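You operate a simulated robot arm through the tools that you are given. There is no shell and no other tool.

The job below is to be done with a simulated robot arm. You get a single attempt, and the scene is never put back.

## Task
Keep the soup warm: cover the steel pan and use the warm key.
Fine: pan on the small zone, steel lid on, hob on, warm key once; leave the hob on.
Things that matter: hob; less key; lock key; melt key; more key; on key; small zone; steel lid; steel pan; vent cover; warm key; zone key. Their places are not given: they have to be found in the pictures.

Only the result counts: the job must be done as asked and must still hold three seconds after the hand-in. Knocking over, shifting, dropping, spilling or breaking anything else fails it. A push-on lid holds only when it is set on centred and level and pressed home; a screw cap is set on level and turned clockwise until tight.

## Robot
A 6-joint arm with a fingered hand, fixed in place. Base frame: the origin is at the foot of the arm, x ahead of it, y to its left, z up; the work surface is at about z = 0.9. Readings come in m, degrees, newtons and seconds.
With the tool pointing down near the work surface it reaches from about 0.36 to 0.74 m from the base axis. Its first joint turns from -115.0 to 115.0 degrees. Payload 4 kg.
Tool frame: the origin (TCP) lies between the finger pads and is the grasp point; the fingertips stand 0.026 m ahead of it; z points along the fingers, y is the line along which they close. Largest opening 0.132 m; the body of the gripper starts 0.073 m behind the TCP. The gripper is a hand of 4 fingers: y runs from the thumb to the fingers, the wrist lies at [0, 0, -0.239] in the tool frame, and closing takes about 1.5 s.
Orientation is that of the tool frame in the base frame, as a unit quaternion [x, y, z, w]. With the fingers straight down and closing along the base's y, the tool's x points along the base's -x, its y along +y and its z along -z.

## Interface
- The arm moves only by the tool step_arm. Its argument "commands" is a list of rows, each an object (a shift or turn left out is 0, a gripper value left out holds the last) with "travel": the shift along the tool's x, y, z in m, a list of three; "rot": the turn, a rotation vector about the tool's x, y, z in degrees, a list of three. In form: [{"travel": [x, y, z], "rot": [ax, ay, az]}, ...]. A call has 1 to 20 rows; each row is the pose to reach, as a shift and turn from the pose commanded when the call began, along the tool's axes at that moment. "gripper" is the opening, from 0 (shut) to 1 (fully open), set as the call begins (left out, the last holds). Each row takes 0.2 s and may step no farther than 0.05 m and 8.6 degrees from the row before; otherwise, or with a gripper value out of range, the whole call is refused. A pose out of reach is approached as far as the arm can. The call stops where the force on the tool passes 40 N (or 10 N more than at its start, if that is more) or the arm is blocked; 0.2 s more then pass. Each finger travels about 0.153 m/s and halts on what it meets, pressing with about 30 N; the grip force reading is that of the motor and also rises with nothing between the fingers. The clock runs only during rows and for 0.2 s after the last one: add rows that repeat a pose to give the fingers time. It gives the time, the measured TCP pose, the force on the tool (base axes), the opening and the grip force at its end, in the units of the frame above (readings bear some noise), with the torque about the TCP (base axes, N m) and any sound that the robot's microphone picked up, and new pictures: "views" is both (left out), scene, wrist or none.
- Cameras (640 x 400 px; columns grow to the right, rows downward): "scene" is fixed at [0.2131, 0.6297, 1.6698]; the picture's right is [-1.00, -0.08, 0.00], its down [-0.07, 0.89, -0.45] and it looks along [0.03, -0.45, -0.89] (base axes); focal length 270 px, centre (320, 200). "wrist" rides on the gripper at [0.068, 0.002, -0.097] in the tool frame; the picture's right is [-0.02, 1.00, 0.00], its down [-0.82, -0.02, -0.58] and it looks along [-0.58, -0.01, 0.82] (tool axes); focal length 270 px, centre (320, 200).
- move_column(by): slides the trunk up (or, below 0, down) by that many m; the arm rides with it, the base frame stays. It gives what a move gives, with no picture.
- curl_fingers(finger1, finger2, finger3, thumb_bend): sets how far each is bent, from 0 (flat) to 1 (curled in); at 0.3 the hand is open as for a grip, at 0.7 the pads meet at the TCP. One left out holds its place. A second passes; each finger stops where it meets its share of the squeeze, and holds until it gets a number again. A gripper value or a shape takes the hand back. It gives what a move gives, with no picture; readings hold the bend of each and the force on the fingers (four entries, about 0 where the hand has none), thumb and palm.
- hand_shape(shape): the hand has 4 fingers and takes this shape, open, in about a second: jaw (thumb against the fingers, like two jaws); tri (thumb and two fingers); tip (a fingertip pinch); poke (one finger out to press); point (the index stretched); flat (the hand flat); cup (the hand cupped); fist (a fist). The gripper value then closes the fingers along that shape, each until it touches; the sizes above hold for jaw. It gives what a move gives, with no picture.
- probe_pixels(camera, pixels): for up to 12 pixels [column, row] of the newest picture of that camera ("zoom" is the newest enlarged one), the place [x, y, z] in the base frame of the surface seen there, good to about 0.002 m, but the place of the scene camera against the robot may be out by one fixed shift of up to 0.025 m in any direction. No time passes.
- zoom(camera, box): a new picture of the part [left, top, right, bottom] of that camera's present view, enlarged. No time passes.
- close_job(): hands the job in; it is judged then, once.

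Open the gripper and draw the arm clear of the work before you hand the job in, unless the task says otherwise.

The tools are called as name(argument=value, ...) on one line, values as JSON. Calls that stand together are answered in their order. step_arm: Moves the arm, as the interface text tells. Its arguments: {"type":"object","properties":{"commands":{"type":"array"},"gripper":{"type":"number"},"views":{"type":"string","enum":["both","scene","wrist","none"]}},"required":["commands"]} The other tools are called the same way: move_column (by) slides the trunk up or down; hand_shape (shape) gives the hand a shape; curl_fingers (finger1, finger2, finger3, thumb_bend) moves the fingers one by one; probe_pixels (camera, pixels) gives the place of the surface under pixels of a picture; zoom (camera, box) takes an enlarged picture of a part of a camera's view; close_job () hands the job in.

At the start:

```text
clock: 0.0
tcp_pos: [0.4383, 0.1355, 1.2417]
ee_rot: [0.0, 1.0, 0.0, 0.0]
ft_force: [-0.2, 0.3, -0.8]
wrist_torque: [0.01, -0.04, 0.0]
finger_gap: 0.1319
finger_force: 0.1
shape: jaw
bend: [0.3, 0.3, 0.3, 0.3]
finger forces: [0.1, 0.0, 0.0, 0.0, 0.0, 0.1]
trunk travel left (down, up): [-0.9, 0.09]
```

scene: 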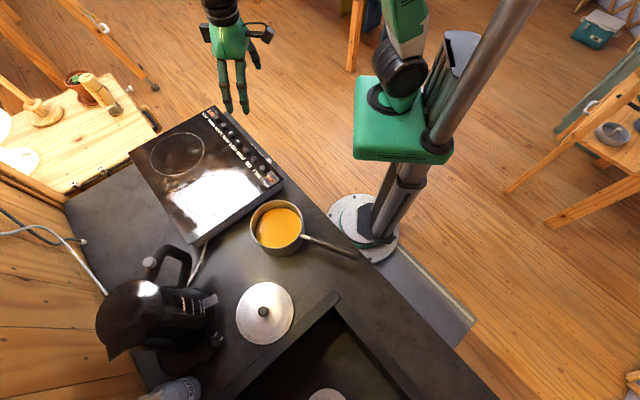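
wrist: 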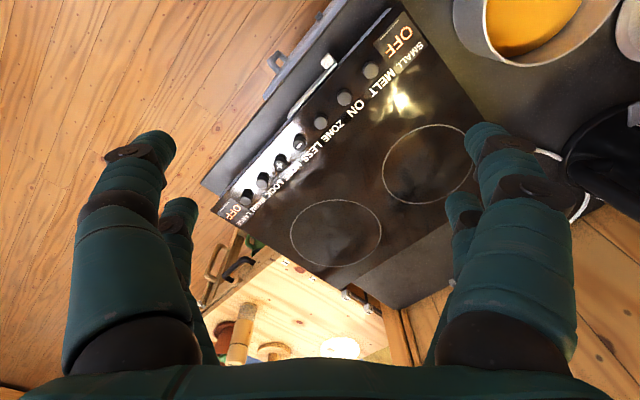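

The scene shows the hob around (205,170), the pan with soup at (278,228) and the steel lid at (265,312). I zoom in on the hob keys and on the pan and lid.

zoom(camera="wrist", box=[200, 0, 480, 240])

zoom(camera="scene", box=[120, 90, 380, 260])

zoom(camera="scene", box=[80, 190, 400, 400])

```text
1.67 times, centred on (340, 120) of wrist
```

zoom: 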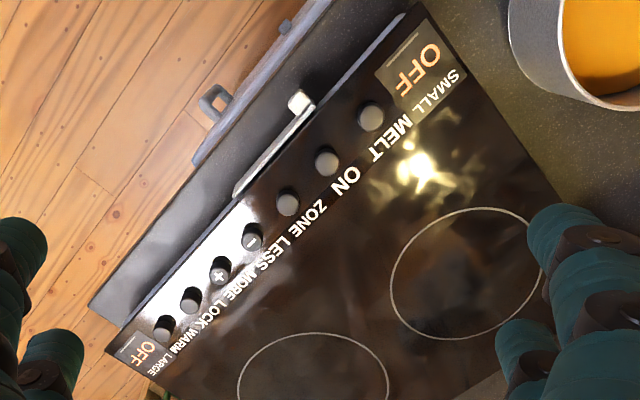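

```text
2.35 times, centred on (250, 175) of scene
```

zoom: 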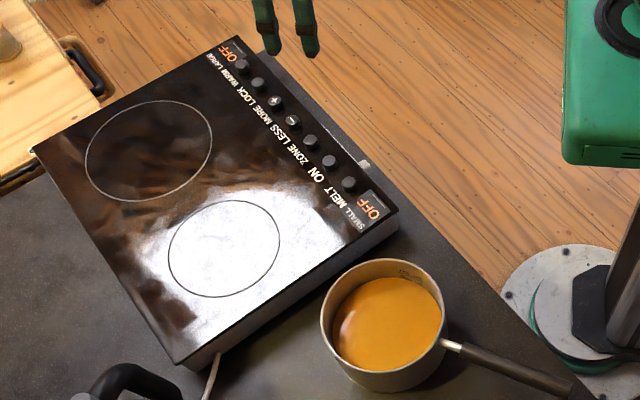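

```text
1.90 times, centred on (240, 295) of scene
```

zoom: 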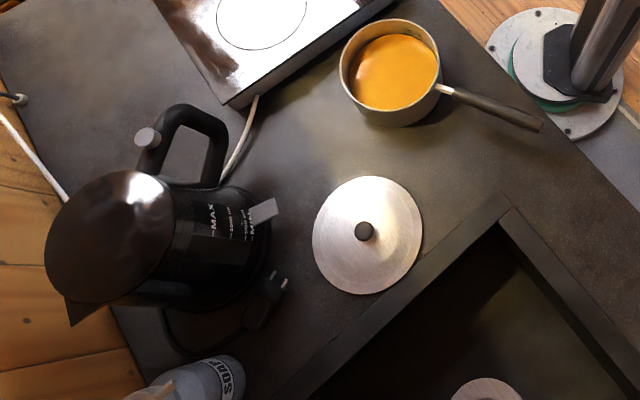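

The wrist zoom shows the key row: MELT, ON, ZONE, LESS(−), MORE(+), LOCK, WARM, going from the pan end to the far end. I probe key, zone and pan points in the wrist view, and pan, lid and handle points in the scene view.

probe_pixels(camera="wrist", pixels=[[371, 70], [344, 98], [321, 122], [299, 142], [279, 161], [263, 180], [247, 196], [430, 165], [335, 235], [398, 12], [212, 184], [330, 62]])

probe_pixels(camera="scene", pixels=[[278, 228], [252, 228], [302, 222], [278, 201], [310, 240], [330, 248], [350, 254], [263, 312], [265, 312], [240, 312], [292, 312], [278, 250]])

probe_pixels(camera="scene", pixels=[[263, 179], [255, 171], [247, 163], [239, 154], [232, 146], [225, 139], [219, 132], [211, 190], [178, 155], [280, 180], [220, 107], [133, 152]])

zoom(camera="scene", box=[190, 100, 290, 190])

```text
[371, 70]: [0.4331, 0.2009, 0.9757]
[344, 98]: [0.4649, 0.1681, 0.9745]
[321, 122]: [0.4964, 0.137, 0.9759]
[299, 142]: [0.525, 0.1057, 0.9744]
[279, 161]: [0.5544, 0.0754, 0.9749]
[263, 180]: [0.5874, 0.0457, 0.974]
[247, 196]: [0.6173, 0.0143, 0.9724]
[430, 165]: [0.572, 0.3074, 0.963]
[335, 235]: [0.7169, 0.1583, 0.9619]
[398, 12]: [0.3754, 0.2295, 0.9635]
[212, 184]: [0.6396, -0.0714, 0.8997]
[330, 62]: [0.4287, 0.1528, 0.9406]
```

```text
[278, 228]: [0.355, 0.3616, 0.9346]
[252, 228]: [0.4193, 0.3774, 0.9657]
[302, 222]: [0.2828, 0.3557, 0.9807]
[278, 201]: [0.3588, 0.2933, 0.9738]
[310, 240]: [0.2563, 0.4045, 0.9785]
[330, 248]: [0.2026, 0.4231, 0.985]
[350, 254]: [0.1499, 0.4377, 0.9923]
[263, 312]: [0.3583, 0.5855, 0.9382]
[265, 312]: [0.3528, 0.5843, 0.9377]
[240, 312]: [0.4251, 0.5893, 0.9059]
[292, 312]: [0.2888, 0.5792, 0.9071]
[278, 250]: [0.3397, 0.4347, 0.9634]
```

```text
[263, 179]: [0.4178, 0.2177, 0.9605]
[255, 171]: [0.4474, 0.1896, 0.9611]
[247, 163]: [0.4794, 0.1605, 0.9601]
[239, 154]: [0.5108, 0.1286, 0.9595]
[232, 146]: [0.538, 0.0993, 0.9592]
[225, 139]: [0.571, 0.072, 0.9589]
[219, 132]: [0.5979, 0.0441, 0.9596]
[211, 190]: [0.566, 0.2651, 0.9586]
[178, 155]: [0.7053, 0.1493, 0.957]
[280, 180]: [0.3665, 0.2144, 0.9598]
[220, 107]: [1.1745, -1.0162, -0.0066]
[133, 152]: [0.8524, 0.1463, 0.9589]
```

```text
4.44 times, centred on (240, 145) of scene
```

zoom: 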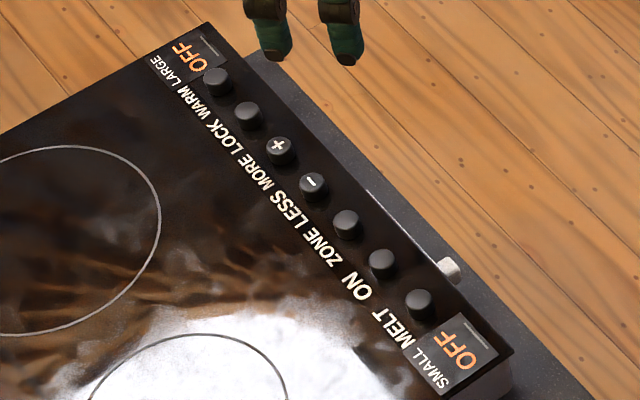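

The tops of the keys read about z=0.975, but some of my scene pixels landed on the labels instead. I probe the key tops on this zoom to get the scene camera's shift, then zoom on the lid and on the round object at (327,395).

probe_pixels(camera="zoom", pixels=[[420, 301], [383, 260], [347, 221], [313, 184], [281, 149], [248, 113], [218, 79], [450, 268], [512, 352]])

zoom(camera="scene", box=[220, 270, 420, 400])

zoom(camera="scene", box=[240, 190, 370, 270])

```text
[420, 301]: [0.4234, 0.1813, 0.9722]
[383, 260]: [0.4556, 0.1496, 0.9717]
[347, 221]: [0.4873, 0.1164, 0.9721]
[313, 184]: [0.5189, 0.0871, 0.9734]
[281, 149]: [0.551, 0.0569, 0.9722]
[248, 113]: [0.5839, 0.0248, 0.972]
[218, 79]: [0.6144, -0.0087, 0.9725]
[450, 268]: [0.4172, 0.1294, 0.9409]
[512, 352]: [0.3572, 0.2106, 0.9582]
```

```text
3.08 times, centred on (320, 335) of scene
```

zoom: 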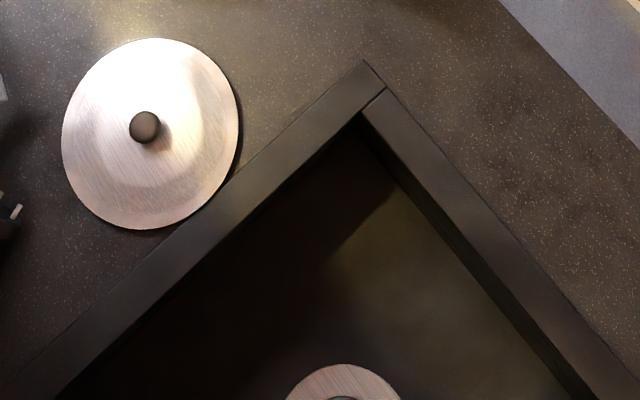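

```text
4.92 times, centred on (305, 230) of scene
```

zoom: 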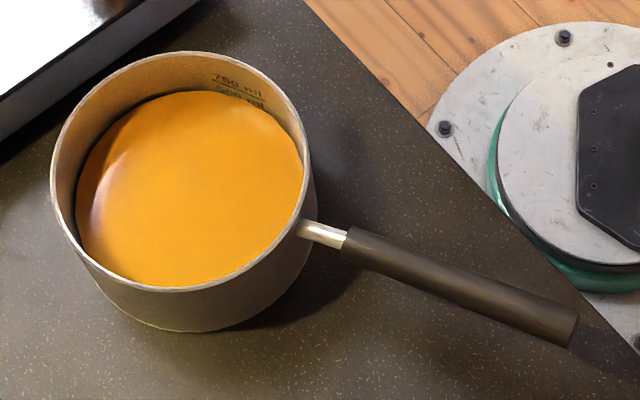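

The key tops give a scene-camera shift of roughly (-0.006, -0.02, -0.003), so I'll rely on the wrist camera for precise positions. I move over the pan handle, seen in the scene around (330,248), turned 17.3° so the tool x lies along the handle, staying high to look.

step_arm(commands=[{"travel": [0.022, 0.03, 0.005], "rot": [0, 0, 1.73]}, {"travel": [0.044, 0.061, 0.01], "rot": [0, 0, 3.46]}, {"travel": [0.066, 0.091, 0.015], "rot": [0, 0, 5.19]}, {"travel": [0.088, 0.122, 0.02], "rot": [0, 0, 6.92]}, {"travel": [0.11, 0.152, 0.025], "rot": [0, 0, 8.65]}, {"travel": [0.132, 0.183, 0.03], "rot": [0, 0, 10.38]}, {"travel": [0.154, 0.213, 0.035], "rot": [0, 0, 12.11]}, {"travel": [0.176, 0.244, 0.04], "rot": [0, 0, 13.84]}, {"travel": [0.198, 0.274, 0.045], "rot": [0, 0, 15.57]}, {"travel": [0.218, 0.3, 0.05], "rot": [0, 0, 17.3]}, {"travel": [0.218, 0.3, 0.05], "rot": [0, 0, 17.3]}], gripper=1)

```text
clock: 2.4
tcp_pos: [0.2197, 0.4372, 1.1909]
ee_rot: [0.15, 0.989, 0.001, 0.0]
ft_force: [0.0, 0.3, -0.4]
wrist_torque: [0.0, -0.02, -0.02]
finger_gap: 0.1317
finger_force: 0.1
shape: jaw
bend: [0.3, 0.3, 0.3, 0.3]
finger forces: [0.0, 0.0, 0.0, 0.0, 0.1, 0.0]
trunk travel left (down, up): [-0.9, 0.09]
```

scene: 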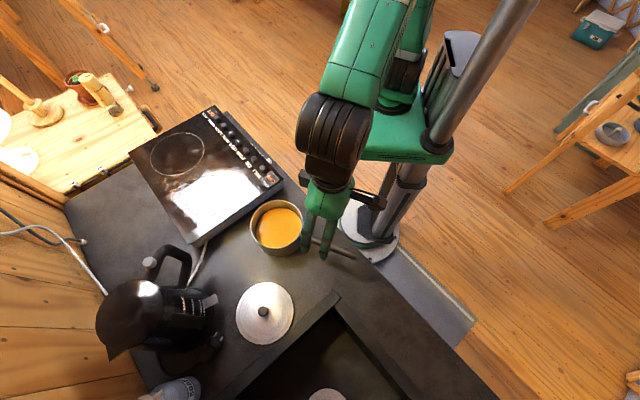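
wrist: 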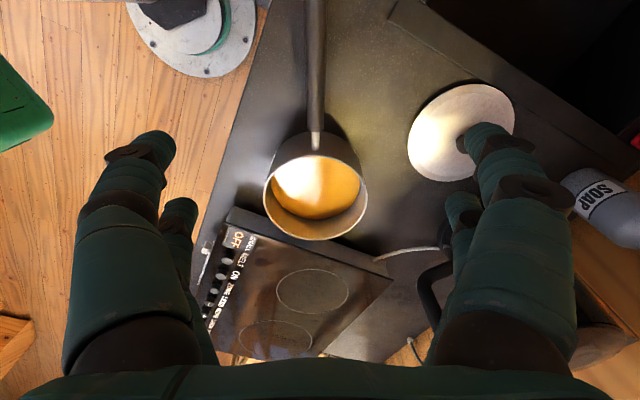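

The wrist view shows the handle nearly vertical at column about 315, with the pan at (316,185), so the alignment is good. I probe the handle, the pan rim, the lid and the zone.

probe_pixels(camera="wrist", pixels=[[316, 20], [316, 60], [316, 100], [315, 120], [315, 140], [310, 60], [322, 60], [264, 188], [367, 186], [316, 238], [316, 131], [316, 195]])

zoom(camera="wrist", box=[240, 0, 400, 250])

zoom(camera="wrist", box=[180, 200, 420, 370])

zoom(camera="wrist", box=[380, 0, 640, 200])

```text
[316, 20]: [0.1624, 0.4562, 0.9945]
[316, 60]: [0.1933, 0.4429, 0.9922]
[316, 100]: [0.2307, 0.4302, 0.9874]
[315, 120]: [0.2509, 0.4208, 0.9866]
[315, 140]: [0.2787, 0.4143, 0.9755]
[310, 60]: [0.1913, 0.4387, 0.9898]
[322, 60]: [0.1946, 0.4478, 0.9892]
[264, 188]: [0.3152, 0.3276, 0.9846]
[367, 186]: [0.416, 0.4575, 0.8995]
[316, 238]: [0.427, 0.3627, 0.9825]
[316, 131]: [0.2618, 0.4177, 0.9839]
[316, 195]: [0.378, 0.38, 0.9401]
```

```text
1.60 times, centred on (320, 125) of wrist
```

zoom: 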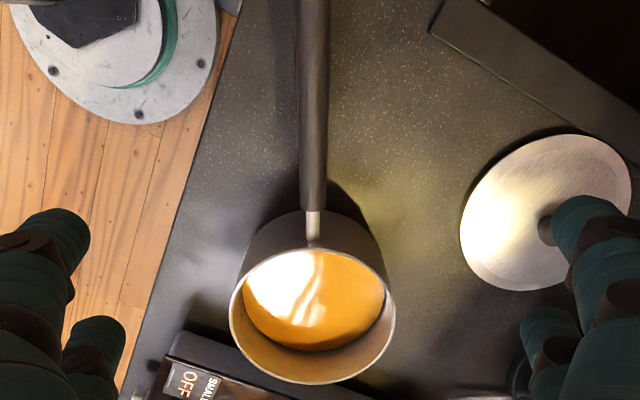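

```text
2.35 times, centred on (300, 285) of wrist
```

zoom: 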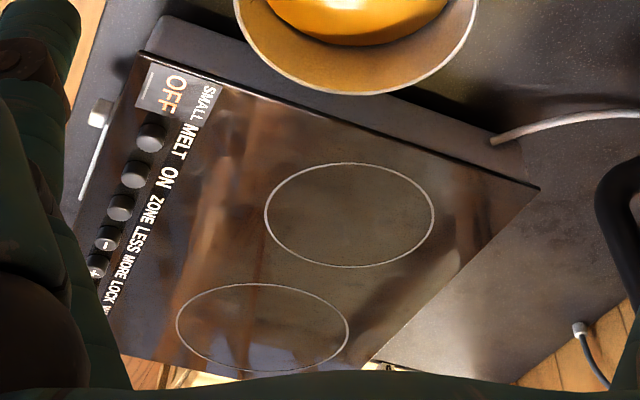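

```text
2.00 times, centred on (510, 100) of wrist
```

zoom: 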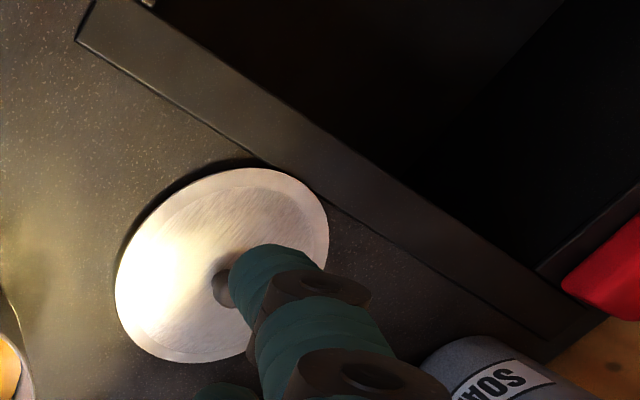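

The handle runs through (0.231,0.430) at a top height of about 0.988, heading roughly 161°. I zoom on the hand in the scene to see how the fingers are laid out before descending.

zoom(camera="scene", box=[240, 140, 400, 280])

probe_pixels(camera="wrist", pixels=[[319, 160], [352, 160], [300, 135], [335, 135], [366, 180], [270, 210], [360, 215], [200, 245], [465, 140], [440, 130], [420, 150], [312, 292]])

```text
2.86 times, centred on (320, 210) of scene
```

zoom: 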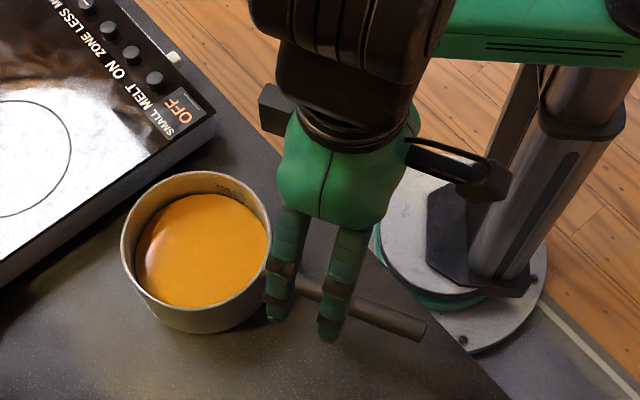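

```text
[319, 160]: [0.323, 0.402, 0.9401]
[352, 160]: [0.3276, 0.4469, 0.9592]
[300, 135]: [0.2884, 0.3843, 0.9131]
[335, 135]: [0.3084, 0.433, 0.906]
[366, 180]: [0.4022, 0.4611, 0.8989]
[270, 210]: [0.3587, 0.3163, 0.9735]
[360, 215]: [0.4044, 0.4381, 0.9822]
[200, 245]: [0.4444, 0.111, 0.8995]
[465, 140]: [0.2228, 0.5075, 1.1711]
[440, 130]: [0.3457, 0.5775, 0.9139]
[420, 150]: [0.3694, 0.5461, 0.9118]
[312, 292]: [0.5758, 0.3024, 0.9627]
```

Each side of the hand has two fingers spread along the handle, which suits this grip. I probe the edges of both zone circles to get the small zone's centre and radius.

zoom(camera="wrist", box=[180, 200, 420, 370])

probe_pixels(camera="zoom", pixels=[[265, 215], [434, 215], [350, 163], [345, 267], [290, 182], [412, 245], [176, 325], [348, 325], [262, 284], [262, 370], [165, 112], [140, 60]])

```text
2.35 times, centred on (300, 285) of wrist
```

zoom: 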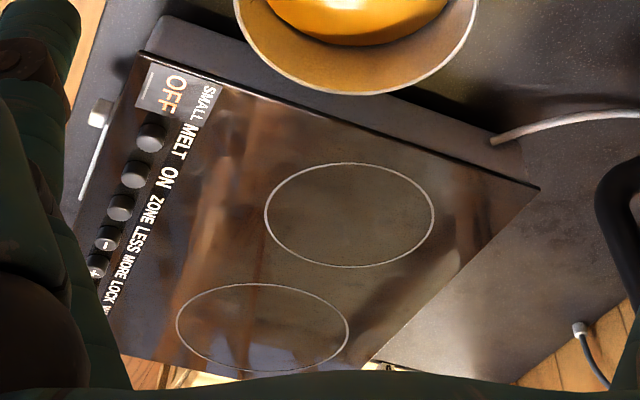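

```text
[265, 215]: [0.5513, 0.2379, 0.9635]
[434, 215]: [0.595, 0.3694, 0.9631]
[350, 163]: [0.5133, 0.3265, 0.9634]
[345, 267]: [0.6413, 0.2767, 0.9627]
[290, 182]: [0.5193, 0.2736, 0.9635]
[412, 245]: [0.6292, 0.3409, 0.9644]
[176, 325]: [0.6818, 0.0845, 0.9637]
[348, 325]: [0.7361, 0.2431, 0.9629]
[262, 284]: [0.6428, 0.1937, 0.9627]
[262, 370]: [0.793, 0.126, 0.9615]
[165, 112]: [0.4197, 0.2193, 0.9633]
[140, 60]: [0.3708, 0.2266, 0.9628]
```

The near circle has radius about 0.068, centred near (0.575,0.304), so it is the small zone; the far one, with radius about 0.084, is the large zone. I descend along the handle line to just above the handle and look again.

step_arm(commands=[{"travel": [-0.003, -0.001, 0.035], "rot": [0, 0, 0.3]}, {"travel": [-0.007, -0.002, 0.07], "rot": [0, 0, 0.6]}, {"travel": [-0.01, -0.003, 0.105], "rot": [0, 0, 0.9]}, {"travel": [-0.014, -0.0035, 0.14], "rot": [0, 0, 1.2]}, {"travel": [-0.014, -0.0035, 0.14], "rot": [0, 0, 1.2]}])

```text
clock: 3.6
tcp_pos: [0.2318, 0.4297, 1.0499]
ee_rot: [0.161, 0.987, 0.0, -0.001]
ft_force: [0.3, -0.8, -0.7]
wrist_torque: [0.0, 0.02, -0.03]
finger_gap: 0.1318
finger_force: 0.0
shape: jaw
bend: [0.3, 0.3, 0.3, 0.3]
finger forces: [0.0, 0.0, 0.0, 0.0, 0.0, 0.0]
trunk travel left (down, up): [-0.9, 0.09]
```

scene: 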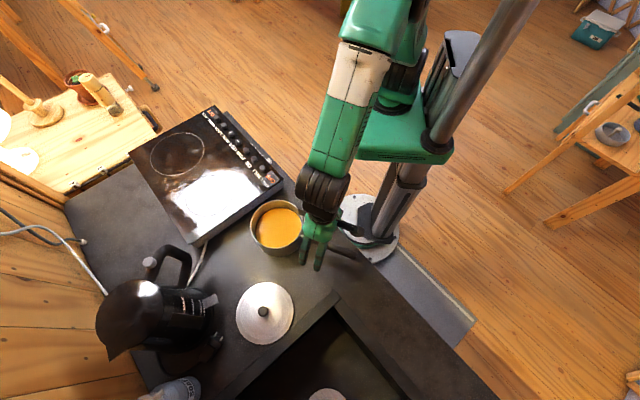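
wrist: 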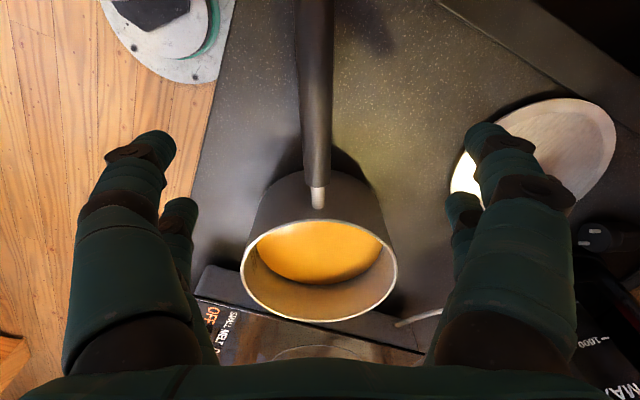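

The handle is centred at column about 317 between the fingers. I descend 0.072 m with the fingers open, then close on it.

step_arm(commands=[{"travel": [0, 0, 0.02]}, {"travel": [0, 0, 0.04]}, {"travel": [0, 0, 0.06]}, {"travel": [0, 0, 0.072]}, {"travel": [0, 0, 0.072]}])

```text
clock: 4.8
tcp_pos: [0.2319, 0.4288, 0.9784]
ee_rot: [0.161, 0.987, -0.001, -0.001]
ft_force: [-1.0, 0.0, 0.1]
wrist_torque: [0.0, 0.02, 0.03]
finger_gap: 0.1319
finger_force: 0.1
shape: jaw
bend: [0.3, 0.3, 0.3, 0.3]
finger forces: [0.0, 0.0, 0.0, 0.1, 0.1, 0.0]
trunk travel left (down, up): [-0.9, 0.09]
```

scene: 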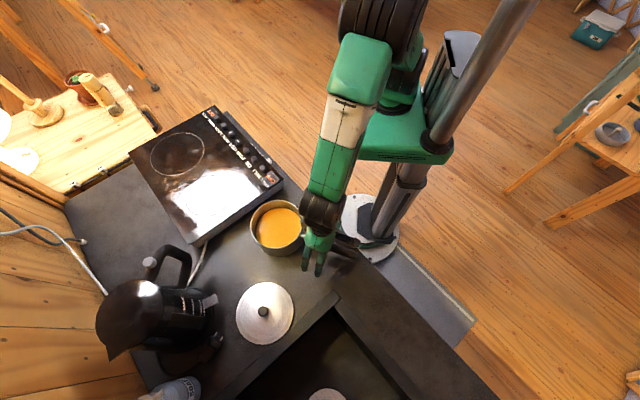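
wrist: 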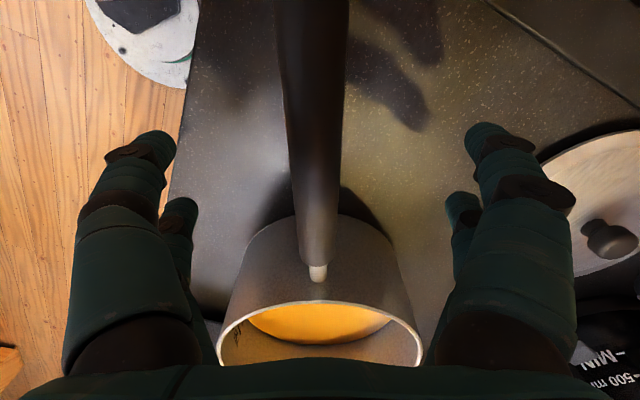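

The handle lies at about (315,200), right at the TCP. I close the fingers on it and hold for 1.8 s.

step_arm(commands=[{"travel": [0, 0, 0]}, {"travel": [0, 0, 0]}, {"travel": [0, 0, 0]}, {"travel": [0, 0, 0]}, {"travel": [0, 0, 0]}, {"travel": [0, 0, 0]}, {"travel": [0, 0, 0]}, {"travel": [0, 0, 0]}, {"travel": [0, 0, 0]}], gripper=0)

```text
clock: 6.8
tcp_pos: [0.2323, 0.4293, 0.9786]
ee_rot: [0.16, 0.987, 0.001, 0.001]
ft_force: [-0.2, -0.4, -3.0]
wrist_torque: [0.02, 0.07, -0.02]
finger_gap: 0.0
finger_force: 30.6
shape: jaw
bend: [0.64, 0.69, 0.69, 0.7]
finger forces: [0.1, 0.0, 0.0, 0.0, 0.0, 0.0]
trunk travel left (down, up): [-0.9, 0.09]
```

scene: 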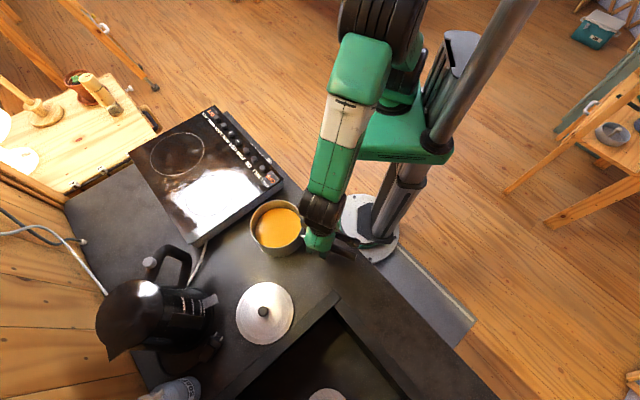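
wrist: 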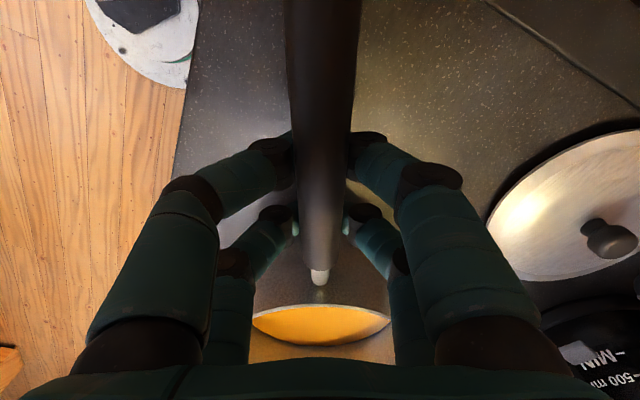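

The gap reads 0 and the finger forces are about 0, so the fingers may have closed under the handle instead of on it. I zoom in to check.

zoom(camera="wrist", box=[200, 80, 440, 340])

zoom(camera="scene", box=[270, 180, 390, 280])

probe_pixels(camera="wrist", pixels=[[320, 60], [320, 120], [320, 150], [320, 200], [318, 240], [320, 275], [275, 150], [365, 150], [290, 228], [352, 228], [300, 200], [340, 200]])

```text
1.54 times, centred on (320, 210) of wrist
```

zoom: 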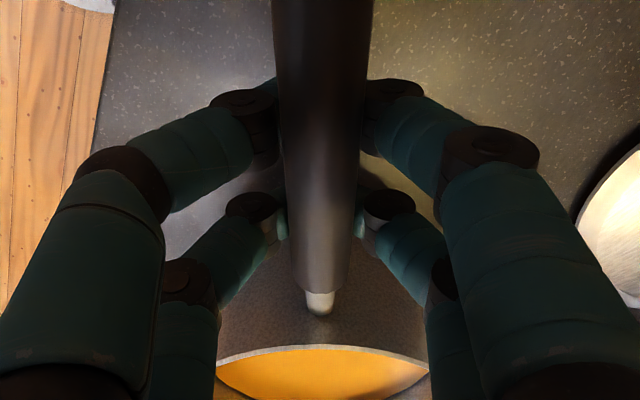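

```text
4.00 times, centred on (330, 230) of scene
```

zoom: 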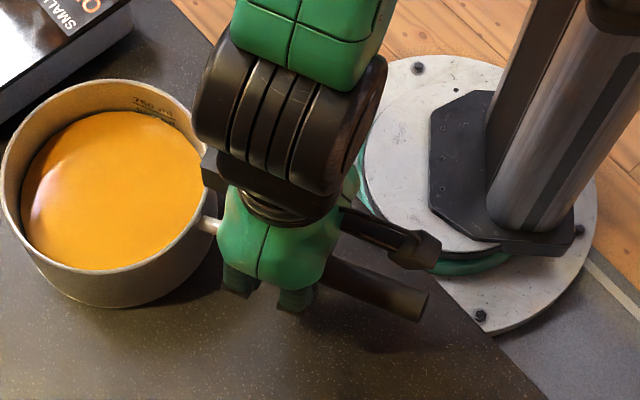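

```text
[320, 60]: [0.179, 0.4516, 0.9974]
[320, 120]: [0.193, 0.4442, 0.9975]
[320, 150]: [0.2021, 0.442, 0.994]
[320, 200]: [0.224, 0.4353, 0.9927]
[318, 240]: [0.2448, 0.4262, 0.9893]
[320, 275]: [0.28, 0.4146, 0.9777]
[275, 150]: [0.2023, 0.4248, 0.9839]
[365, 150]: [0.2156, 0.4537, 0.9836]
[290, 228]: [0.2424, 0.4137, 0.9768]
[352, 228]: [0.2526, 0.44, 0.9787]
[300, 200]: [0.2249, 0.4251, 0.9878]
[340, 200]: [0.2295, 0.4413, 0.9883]
```

The distal joints sit beside the handle and the tips converge beneath it, so the handle is only cradled. I open the fingers, raise the TCP 12 mm so the pads press on the handle's sides, and close again.

step_arm(commands=[{"travel": [0, 0, 0]}, {"travel": [0, 0, 0]}, {"travel": [0, 0, 0]}, {"travel": [0, 0, 0]}, {"travel": [0, 0, 0]}, {"travel": [0, 0, -0.006]}, {"travel": [0, 0, -0.012]}, {"travel": [0, 0, -0.012]}], gripper=0.7)

```text
clock: 8.6
tcp_pos: [0.2327, 0.4288, 0.9899]
ee_rot: [0.161, 0.987, 0.0, 0.0]
ft_force: [0.4, -0.3, -0.3]
wrist_torque: [0.01, 0.01, 0.0]
finger_gap: 0.0921
finger_force: 0.1
shape: jaw
bend: [0.68, 0.68, 0.68, 0.58]
finger forces: [0.0, 0.0, 0.0, 0.0, 0.1, 0.0]
trunk travel left (down, up): [-0.9, 0.09]
```

scene: 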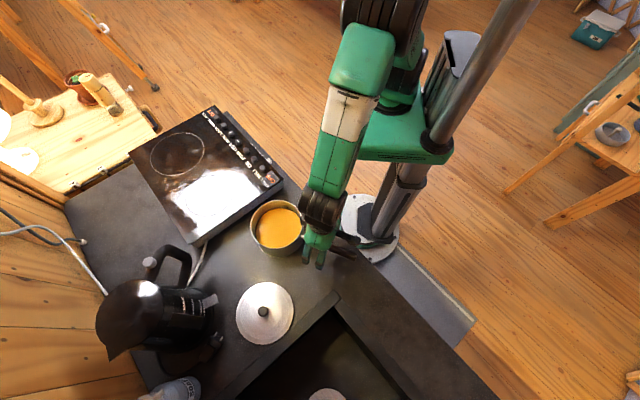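
wrist: 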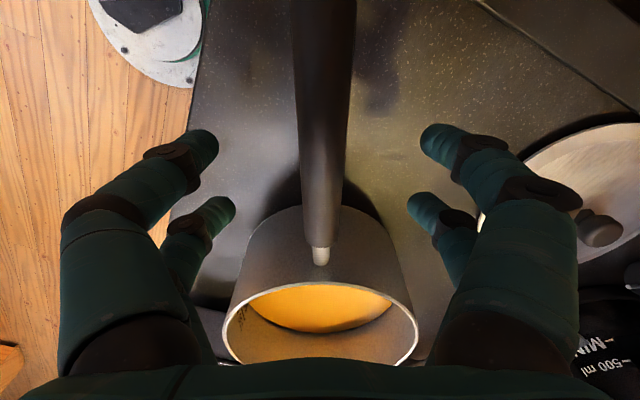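

The gap is 0.092 and the handle is at column about 323 between the fingers. I close with the TCP at z=0.990.

step_arm(commands=[{"travel": [0, 0, 0]}, {"travel": [0, 0, 0]}, {"travel": [0, 0, 0]}, {"travel": [0, 0, 0]}, {"travel": [0, 0, 0]}, {"travel": [0, 0, 0]}, {"travel": [0, 0, 0]}, {"travel": [0, 0, 0]}], gripper=0, views="wrist")

zoom(camera="wrist", box=[200, 80, 440, 340])

```text
clock: 10.4
tcp_pos: [0.232, 0.4303, 0.9912]
ee_rot: [0.161, 0.987, 0.0, 0.0]
ft_force: [0.4, -0.6, -1.6]
wrist_torque: [-0.01, 0.04, -0.01]
finger_gap: 0.0046
finger_force: 30.0
shape: jaw
bend: [0.73, 0.73, 0.73, 0.73]
finger forces: [0.0, 0.0, 0.1, 0.1, 0.0, 0.1]
trunk travel left (down, up): [-0.9, 0.09]
```

wrist: 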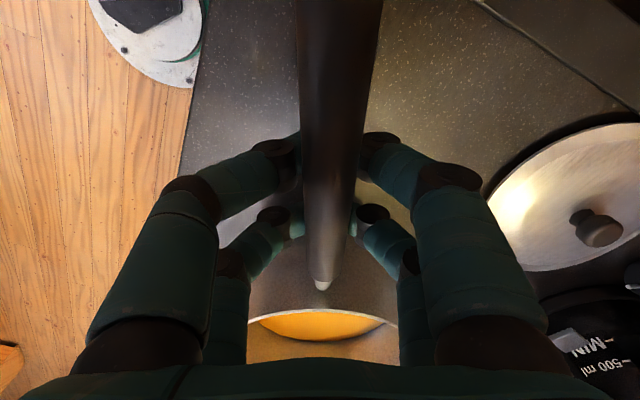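

```text
1.54 times, centred on (320, 210) of wrist
```

zoom: 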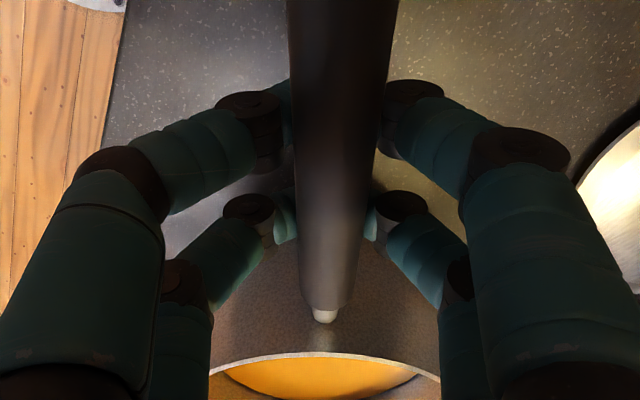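

The gap reads 0.0046 and the handle looks nearer to the camera, so the tips may again be wedged under it. I probe the handle and rim heights.

probe_pixels(camera="wrist", pixels=[[338, 60], [335, 120], [332, 160], [331, 200], [328, 240], [325, 270], [323, 286], [322, 315], [252, 325], [395, 325], [280, 160], [370, 150]])

zoom(camera="scene", box=[240, 180, 380, 280])

```text
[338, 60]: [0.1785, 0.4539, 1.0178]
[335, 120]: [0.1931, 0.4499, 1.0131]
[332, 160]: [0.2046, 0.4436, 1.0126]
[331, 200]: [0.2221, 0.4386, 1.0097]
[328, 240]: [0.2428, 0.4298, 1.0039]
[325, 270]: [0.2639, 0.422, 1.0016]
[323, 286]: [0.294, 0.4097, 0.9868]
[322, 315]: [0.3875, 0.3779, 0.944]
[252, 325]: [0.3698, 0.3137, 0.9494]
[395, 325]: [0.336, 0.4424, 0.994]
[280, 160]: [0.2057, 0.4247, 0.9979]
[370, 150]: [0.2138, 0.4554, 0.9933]
```

```text
4.00 times, centred on (310, 230) of scene
```

zoom: 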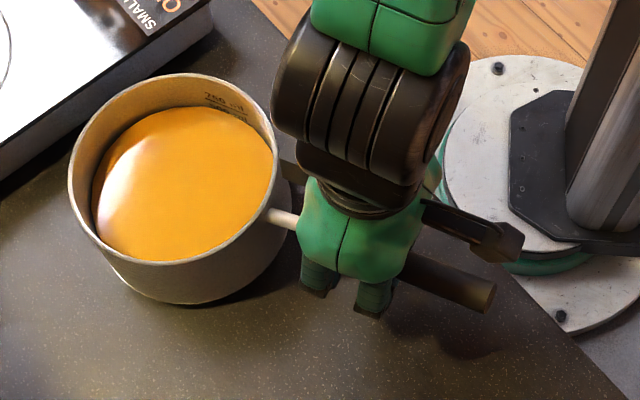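

The handle top is now at z≈1.007, so the closing fingers wedged it up about 18 mm, tilting the pan roughly 5°, and this is no proper grip. I lower 17 mm to set the pan flat again, then open.

step_arm(commands=[{"travel": [0, 0, 0.005]}, {"travel": [0, 0, 0.01]}, {"travel": [0, 0, 0.014]}, {"travel": [0, 0, 0.017]}, {"travel": [0, 0, 0.017]}], views="none")

step_arm(commands=[{"travel": [0, 0, 0]}, {"travel": [0, 0, 0]}, {"travel": [0, 0, 0]}, {"travel": [0, 0, 0]}, {"travel": [0, 0, 0]}, {"travel": [0, 0, 0]}], gripper=1, views="none")

step_arm(commands=[{"travel": [0, 0, -0.04]}, {"travel": [0, 0, -0.08]}, {"travel": [0, 0, -0.12]}, {"travel": [0, 0, -0.12]}])

```text
clock: 11.6
tcp_pos: [0.231, 0.4291, 0.9743]
ee_rot: [0.161, 0.987, 0.0, 0.001]
ft_force: [-0.6, 0.0, 0.4]
wrist_torque: [0.01, -0.02, -0.03]
finger_gap: 0.0048
finger_force: 29.5
shape: jaw
bend: [0.73, 0.73, 0.73, 0.73]
finger forces: [0.1, 0.0, 0.0, 0.1, 0.0, 0.0]
trunk travel left (down, up): [-0.9, 0.09]
```

```text
clock: 13.0
tcp_pos: [0.2319, 0.4298, 0.9749]
ee_rot: [0.16, 0.987, 0.0, 0.0]
ft_force: [0.3, -0.1, -0.3]
wrist_torque: [-0.02, -0.02, 0.0]
finger_gap: 0.1316
finger_force: 0.1
shape: jaw
bend: [0.3, 0.3, 0.3, 0.3]
finger forces: [0.1, 0.0, 0.0, 0.0, 0.0, 0.1]
trunk travel left (down, up): [-0.9, 0.09]
```

```text
clock: 14.0
tcp_pos: [0.2313, 0.428, 1.0943]
ee_rot: [0.161, 0.987, 0.0, 0.0]
ft_force: [0.4, -0.4, 0.0]
wrist_torque: [-0.03, -0.01, -0.03]
finger_gap: 0.132
finger_force: 0.0
shape: jaw
bend: [0.3, 0.3, 0.3, 0.3]
finger forces: [0.1, 0.0, 0.0, 0.0, 0.0, 0.0]
trunk travel left (down, up): [-0.9, 0.09]
```

scene: 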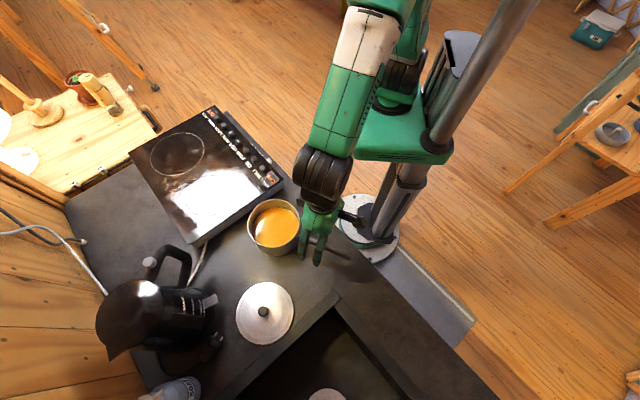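
wrist: 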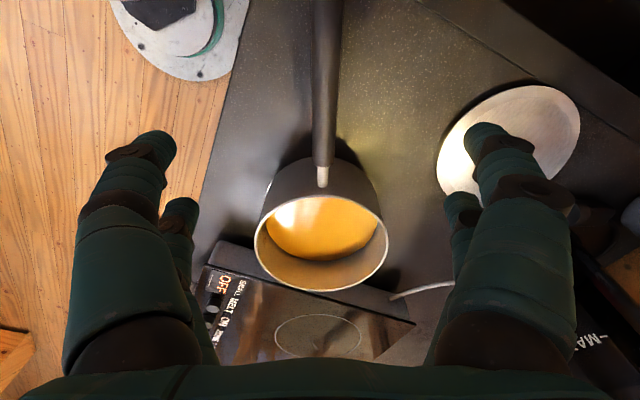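

The pan is back on the counter and I'm clear above it. I test which finger is which by curling finger1 and finger2 to different amounts and looking.

curl_fingers(finger1=1.0, finger2=0.3, finger3=0.3, thumb_bend=0.3)

step_arm(commands=[{"travel": [0, 0, 0]}], views="both")

curl_fingers(finger1=0.3, finger2=1.0)

step_arm(commands=[{"travel": [0, 0, 0]}], views="both")

```text
clock: 15.0
tcp_pos: [0.2314, 0.4299, 1.0944]
ee_rot: [0.161, 0.987, 0.0, 0.001]
ft_force: [-0.4, 1.0, 0.1]
wrist_torque: [0.03, -0.04, 0.01]
finger_gap: 0.0567
finger_force: 0.1
shape: fingers
bend: [1.0, 0.3, 0.3, 0.3]
finger forces: [0.0, 0.0, 0.0, 0.1, 0.0, 0.0]
trunk travel left (down, up): [-0.9, 0.09]
```

```text
clock: 15.4
tcp_pos: [0.232, 0.4287, 1.095]
ee_rot: [0.16, 0.987, 0.0, 0.0]
ft_force: [-0.3, -0.5, 0.4]
wrist_torque: [0.0, 0.02, 0.03]
finger_gap: 0.0568
finger_force: 0.0
shape: fingers
bend: [1.0, 0.3, 0.3, 0.3]
finger forces: [0.0, 0.0, 0.1, 0.0, 0.0, 0.0]
trunk travel left (down, up): [-0.9, 0.09]
```

scene: 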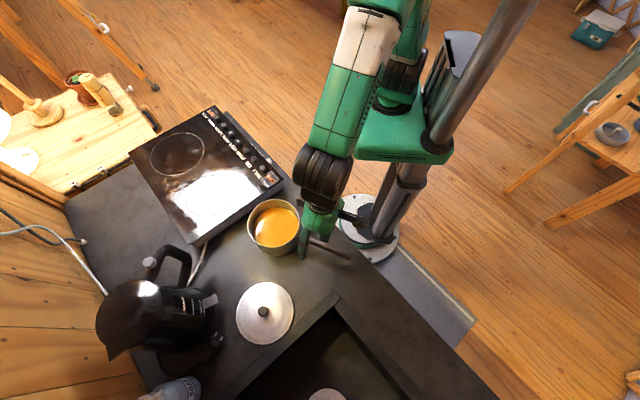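
wrist: 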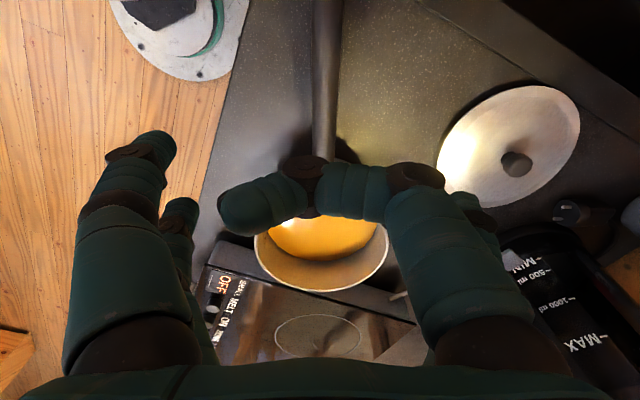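

```text
clock: 16.4
tcp_pos: [0.2324, 0.4294, 1.0943]
ee_rot: [0.161, 0.987, 0.0, 0.0]
ft_force: [0.5, 0.0, 0.7]
wrist_torque: [-0.02, 0.0, -0.01]
finger_gap: 0.1327
finger_force: 0.0
shape: fingers
bend: [0.3, 1.0, 0.3, 0.3]
finger forces: [0.0, 0.0, 0.1, 0.0, 0.0, 0.1]
trunk travel left (down, up): [-0.9, 0.09]
```

```text
clock: 16.8
tcp_pos: [0.2331, 0.4284, 1.0949]
ee_rot: [0.16, 0.987, 0.001, 0.0]
ft_force: [-0.5, -0.7, -0.1]
wrist_torque: [0.0, 0.01, -0.05]
finger_gap: 0.1325
finger_force: 0.0
shape: fingers
bend: [0.3, 1.0, 0.3, 0.3]
finger forces: [0.0, 0.1, 0.1, 0.1, 0.0, 0.0]
trunk travel left (down, up): [-0.9, 0.09]
```

scene: 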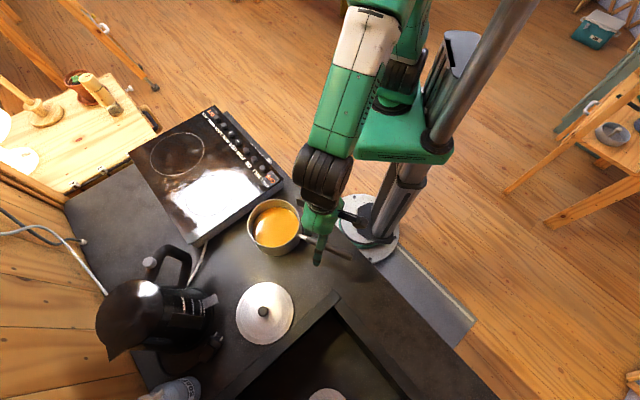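
wrist: 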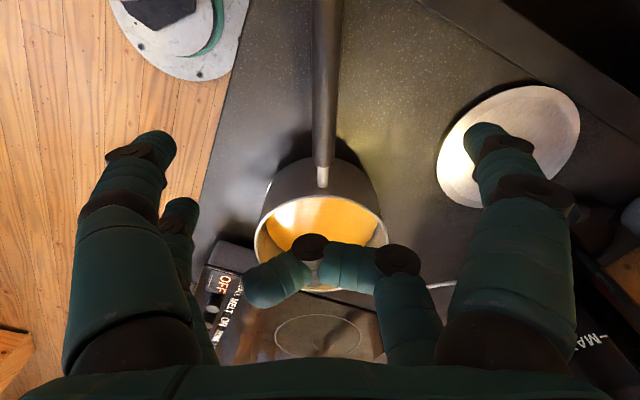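

finger1 is the camera-side finger on the +y side, and finger2 is the pan-side finger on +y. I probe the curled finger2 for its height relative to the TCP, then test finger3 and the thumb.

probe_pixels(camera="wrist", pixels=[[260, 288], [280, 278], [300, 262], [310, 248], [330, 255], [350, 262], [370, 262], [398, 260], [405, 320]])

curl_fingers(finger1=1.0, finger2=0.3, finger3=0.55, thumb_bend=0.3)

step_arm(commands=[{"travel": [0, 0, 0]}], views="wrist")

probe_pixels(camera="wrist", pixels=[[235, 210], [260, 198], [285, 185], [305, 170], [325, 180], [350, 190], [375, 190], [400, 175], [420, 180], [440, 250]])

```text
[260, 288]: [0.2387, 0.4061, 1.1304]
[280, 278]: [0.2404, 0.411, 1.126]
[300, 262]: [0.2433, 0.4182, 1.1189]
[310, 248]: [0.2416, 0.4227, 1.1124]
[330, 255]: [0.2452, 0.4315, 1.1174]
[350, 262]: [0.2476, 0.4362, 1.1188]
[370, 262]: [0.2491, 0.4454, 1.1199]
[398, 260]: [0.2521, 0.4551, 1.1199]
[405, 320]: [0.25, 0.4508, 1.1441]
```

```text
clock: 17.8
tcp_pos: [0.2322, 0.4292, 1.0948]
ee_rot: [0.161, 0.987, 0.0, 0.0]
ft_force: [0.3, -0.2, -0.8]
wrist_torque: [-0.01, -0.01, -0.01]
finger_gap: 0.0566
finger_force: 0.0
shape: fingers
bend: [1.0, 0.3, 0.55, 0.3]
finger forces: [0.0, 0.1, 0.1, 0.1, 0.0, 0.0]
trunk travel left (down, up): [-0.9, 0.09]
```

```text
clock: 18.2
tcp_pos: [0.232, 0.4288, 1.0932]
ee_rot: [0.161, 0.987, 0.0, 0.001]
ft_force: [0.5, 0.1, 0.0]
wrist_torque: [-0.02, 0.03, 0.0]
finger_gap: 0.0569
finger_force: 0.1
shape: fingers
bend: [1.0, 0.3, 0.55, 0.3]
finger forces: [0.0, 0.0, 0.0, 0.1, 0.0, 0.1]
trunk travel left (down, up): [-0.9, 0.09]
```

wrist: 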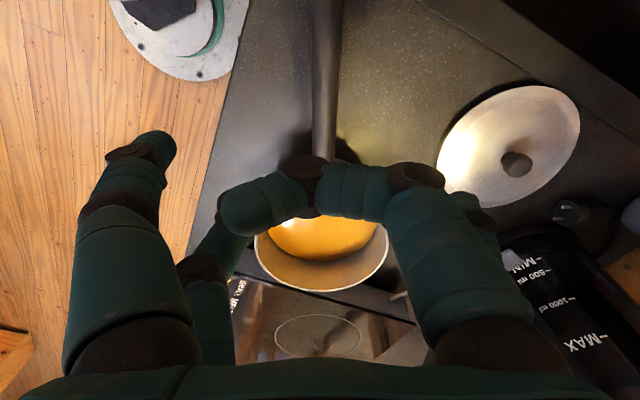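

```text
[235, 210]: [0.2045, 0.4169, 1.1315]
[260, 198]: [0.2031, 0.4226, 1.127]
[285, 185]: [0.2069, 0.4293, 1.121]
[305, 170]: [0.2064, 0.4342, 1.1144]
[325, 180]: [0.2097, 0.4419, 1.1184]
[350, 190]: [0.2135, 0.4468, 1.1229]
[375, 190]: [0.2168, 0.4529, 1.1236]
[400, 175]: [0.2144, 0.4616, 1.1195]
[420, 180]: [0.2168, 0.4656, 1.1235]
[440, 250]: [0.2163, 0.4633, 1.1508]
```

finger3 is the pan-side finger on −y and the thumb is the camera-side one on −y. With finger1 fully curled its underside sits just above the TCP level, so I can use it to press down on the rear of the handle while finger2 and finger3 close underneath, which resists the pan's tilt. I re-probe the handle and rim first.

probe_pixels(camera="wrist", pixels=[[328, 20], [327, 60], [325, 100], [325, 130], [317, 80], [335, 80], [260, 260], [386, 245], [322, 288], [285, 280], [365, 278]])

```text
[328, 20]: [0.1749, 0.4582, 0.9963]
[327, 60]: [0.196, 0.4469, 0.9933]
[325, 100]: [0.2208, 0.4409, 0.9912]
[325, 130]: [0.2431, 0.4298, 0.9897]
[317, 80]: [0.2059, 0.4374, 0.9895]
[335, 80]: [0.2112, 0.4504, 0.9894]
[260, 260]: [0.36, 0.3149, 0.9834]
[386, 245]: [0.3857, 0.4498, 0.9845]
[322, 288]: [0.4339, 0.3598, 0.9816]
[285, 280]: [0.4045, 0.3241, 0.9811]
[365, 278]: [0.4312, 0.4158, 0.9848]
```

The handle direction is about 159° and its line passes (0.244,0.431) with the top at about 0.989; the pan centre is now about (0.3675,0.384). I set finger1 at 1.0 with the rest open, then move above the handle while yawing 2.3° and pitching 12°.

curl_fingers(finger1=1.0, finger2=0.3, finger3=0.3, thumb_bend=0.3)

step_arm(commands=[{"travel": [-0.0037, 0.0019, 0.0], "rot": [-0.08, 4, 0.8]}, {"travel": [-0.0074, 0.0038, 0.02], "rot": [-0.16, 8, 1.6]}, {"travel": [-0.0109, 0.0056, 0.045], "rot": [-0.24, 12, 2.3]}, {"travel": [-0.0109, 0.0056, 0.0645], "rot": [-0.24, 12, 2.3]}, {"travel": [-0.0109, 0.0056, 0.0645], "rot": [-0.24, 12, 2.3]}])

```text
clock: 19.2
tcp_pos: [0.2321, 0.4295, 1.0933]
ee_rot: [0.161, 0.987, 0.001, -0.001]
ft_force: [0.8, 1.0, 1.1]
wrist_torque: [0.02, 0.02, -0.04]
finger_gap: 0.0567
finger_force: 0.1
shape: fingers
bend: [1.0, 0.3, 0.3, 0.3]
finger forces: [0.0, 0.1, 0.0, 0.0, 0.1, 0.0]
trunk travel left (down, up): [-0.9, 0.09]
```

```text
clock: 20.4
tcp_pos: [0.2442, 0.4318, 1.0306]
ee_rot: [0.179, 0.978, 0.019, -0.103]
ft_force: [-0.3, -0.7, -0.5]
wrist_torque: [0.0, 0.02, -0.01]
finger_gap: 0.0566
finger_force: 0.0
shape: fingers
bend: [1.0, 0.3, 0.3, 0.3]
finger forces: [0.0, 0.0, 0.0, 0.0, 0.0, 0.0]
trunk travel left (down, up): [-0.9, 0.09]
```

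scene: 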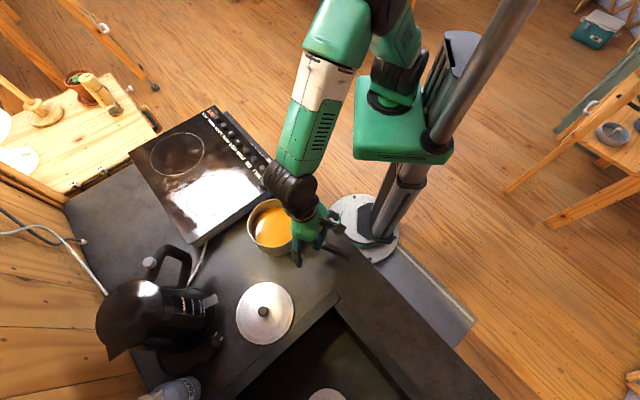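
wrist: 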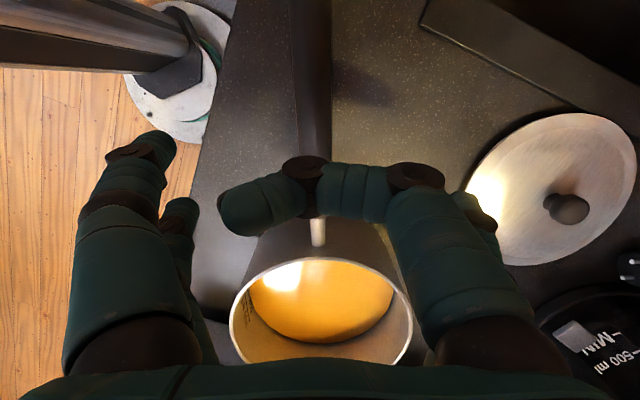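

The pitch is in the right direction, and the handle runs under the curled finger1 at columns about 312–318. I descend vertically to z≈0.995 and check.

step_arm(commands=[{"travel": [-0.0031, 0, 0.0147]}, {"travel": [-0.0062, 0, 0.0293]}, {"travel": [-0.0073, 0, 0.0342]}, {"travel": [-0.0073, 0, 0.0342]}])

zoom(camera="wrist", box=[200, 60, 440, 300])

zoom(camera="scene", box=[230, 170, 370, 280])

```text
clock: 21.4
tcp_pos: [0.244, 0.4312, 0.9951]
ee_rot: [0.18, 0.978, 0.019, -0.103]
ft_force: [0.5, 0.7, 0.4]
wrist_torque: [0.0, -0.01, 0.01]
finger_gap: 0.0567
finger_force: 0.0
shape: fingers
bend: [1.0, 0.3, 0.3, 0.3]
finger forces: [0.0, 0.1, 0.0, 0.1, 0.0, 0.0]
trunk travel left (down, up): [-0.9, 0.09]
```

scene: 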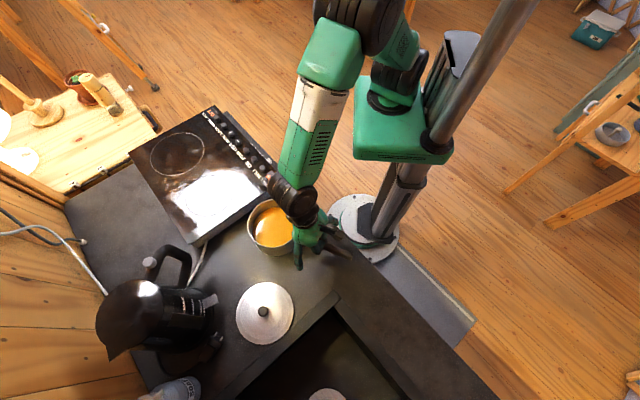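
wrist: 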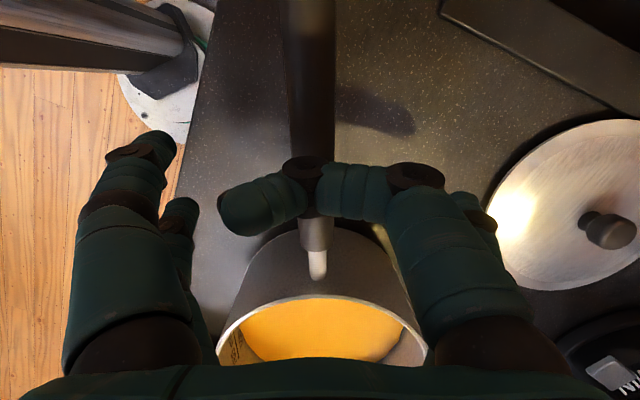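

```text
1.67 times, centred on (320, 180) of wrist
```

zoom: 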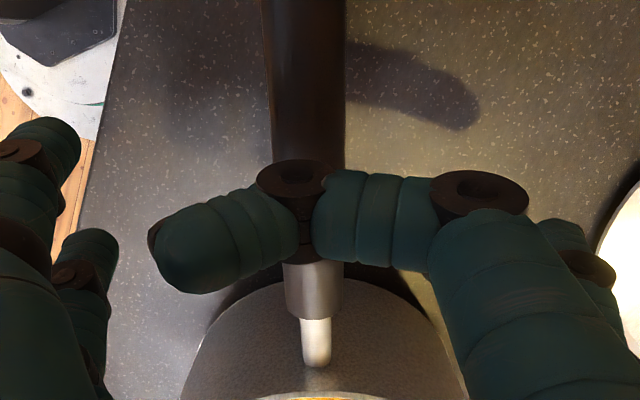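

```text
3.64 times, centred on (300, 225) of scene
```

zoom: 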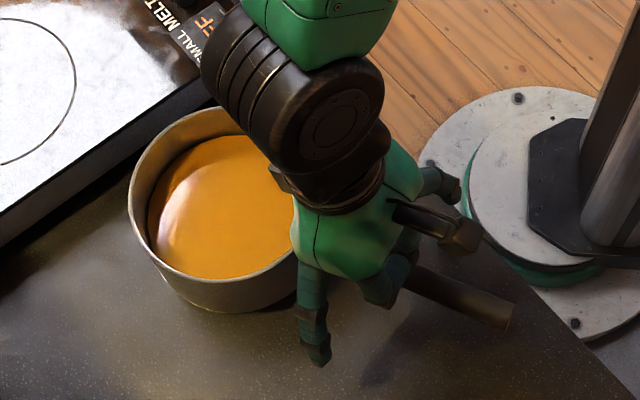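

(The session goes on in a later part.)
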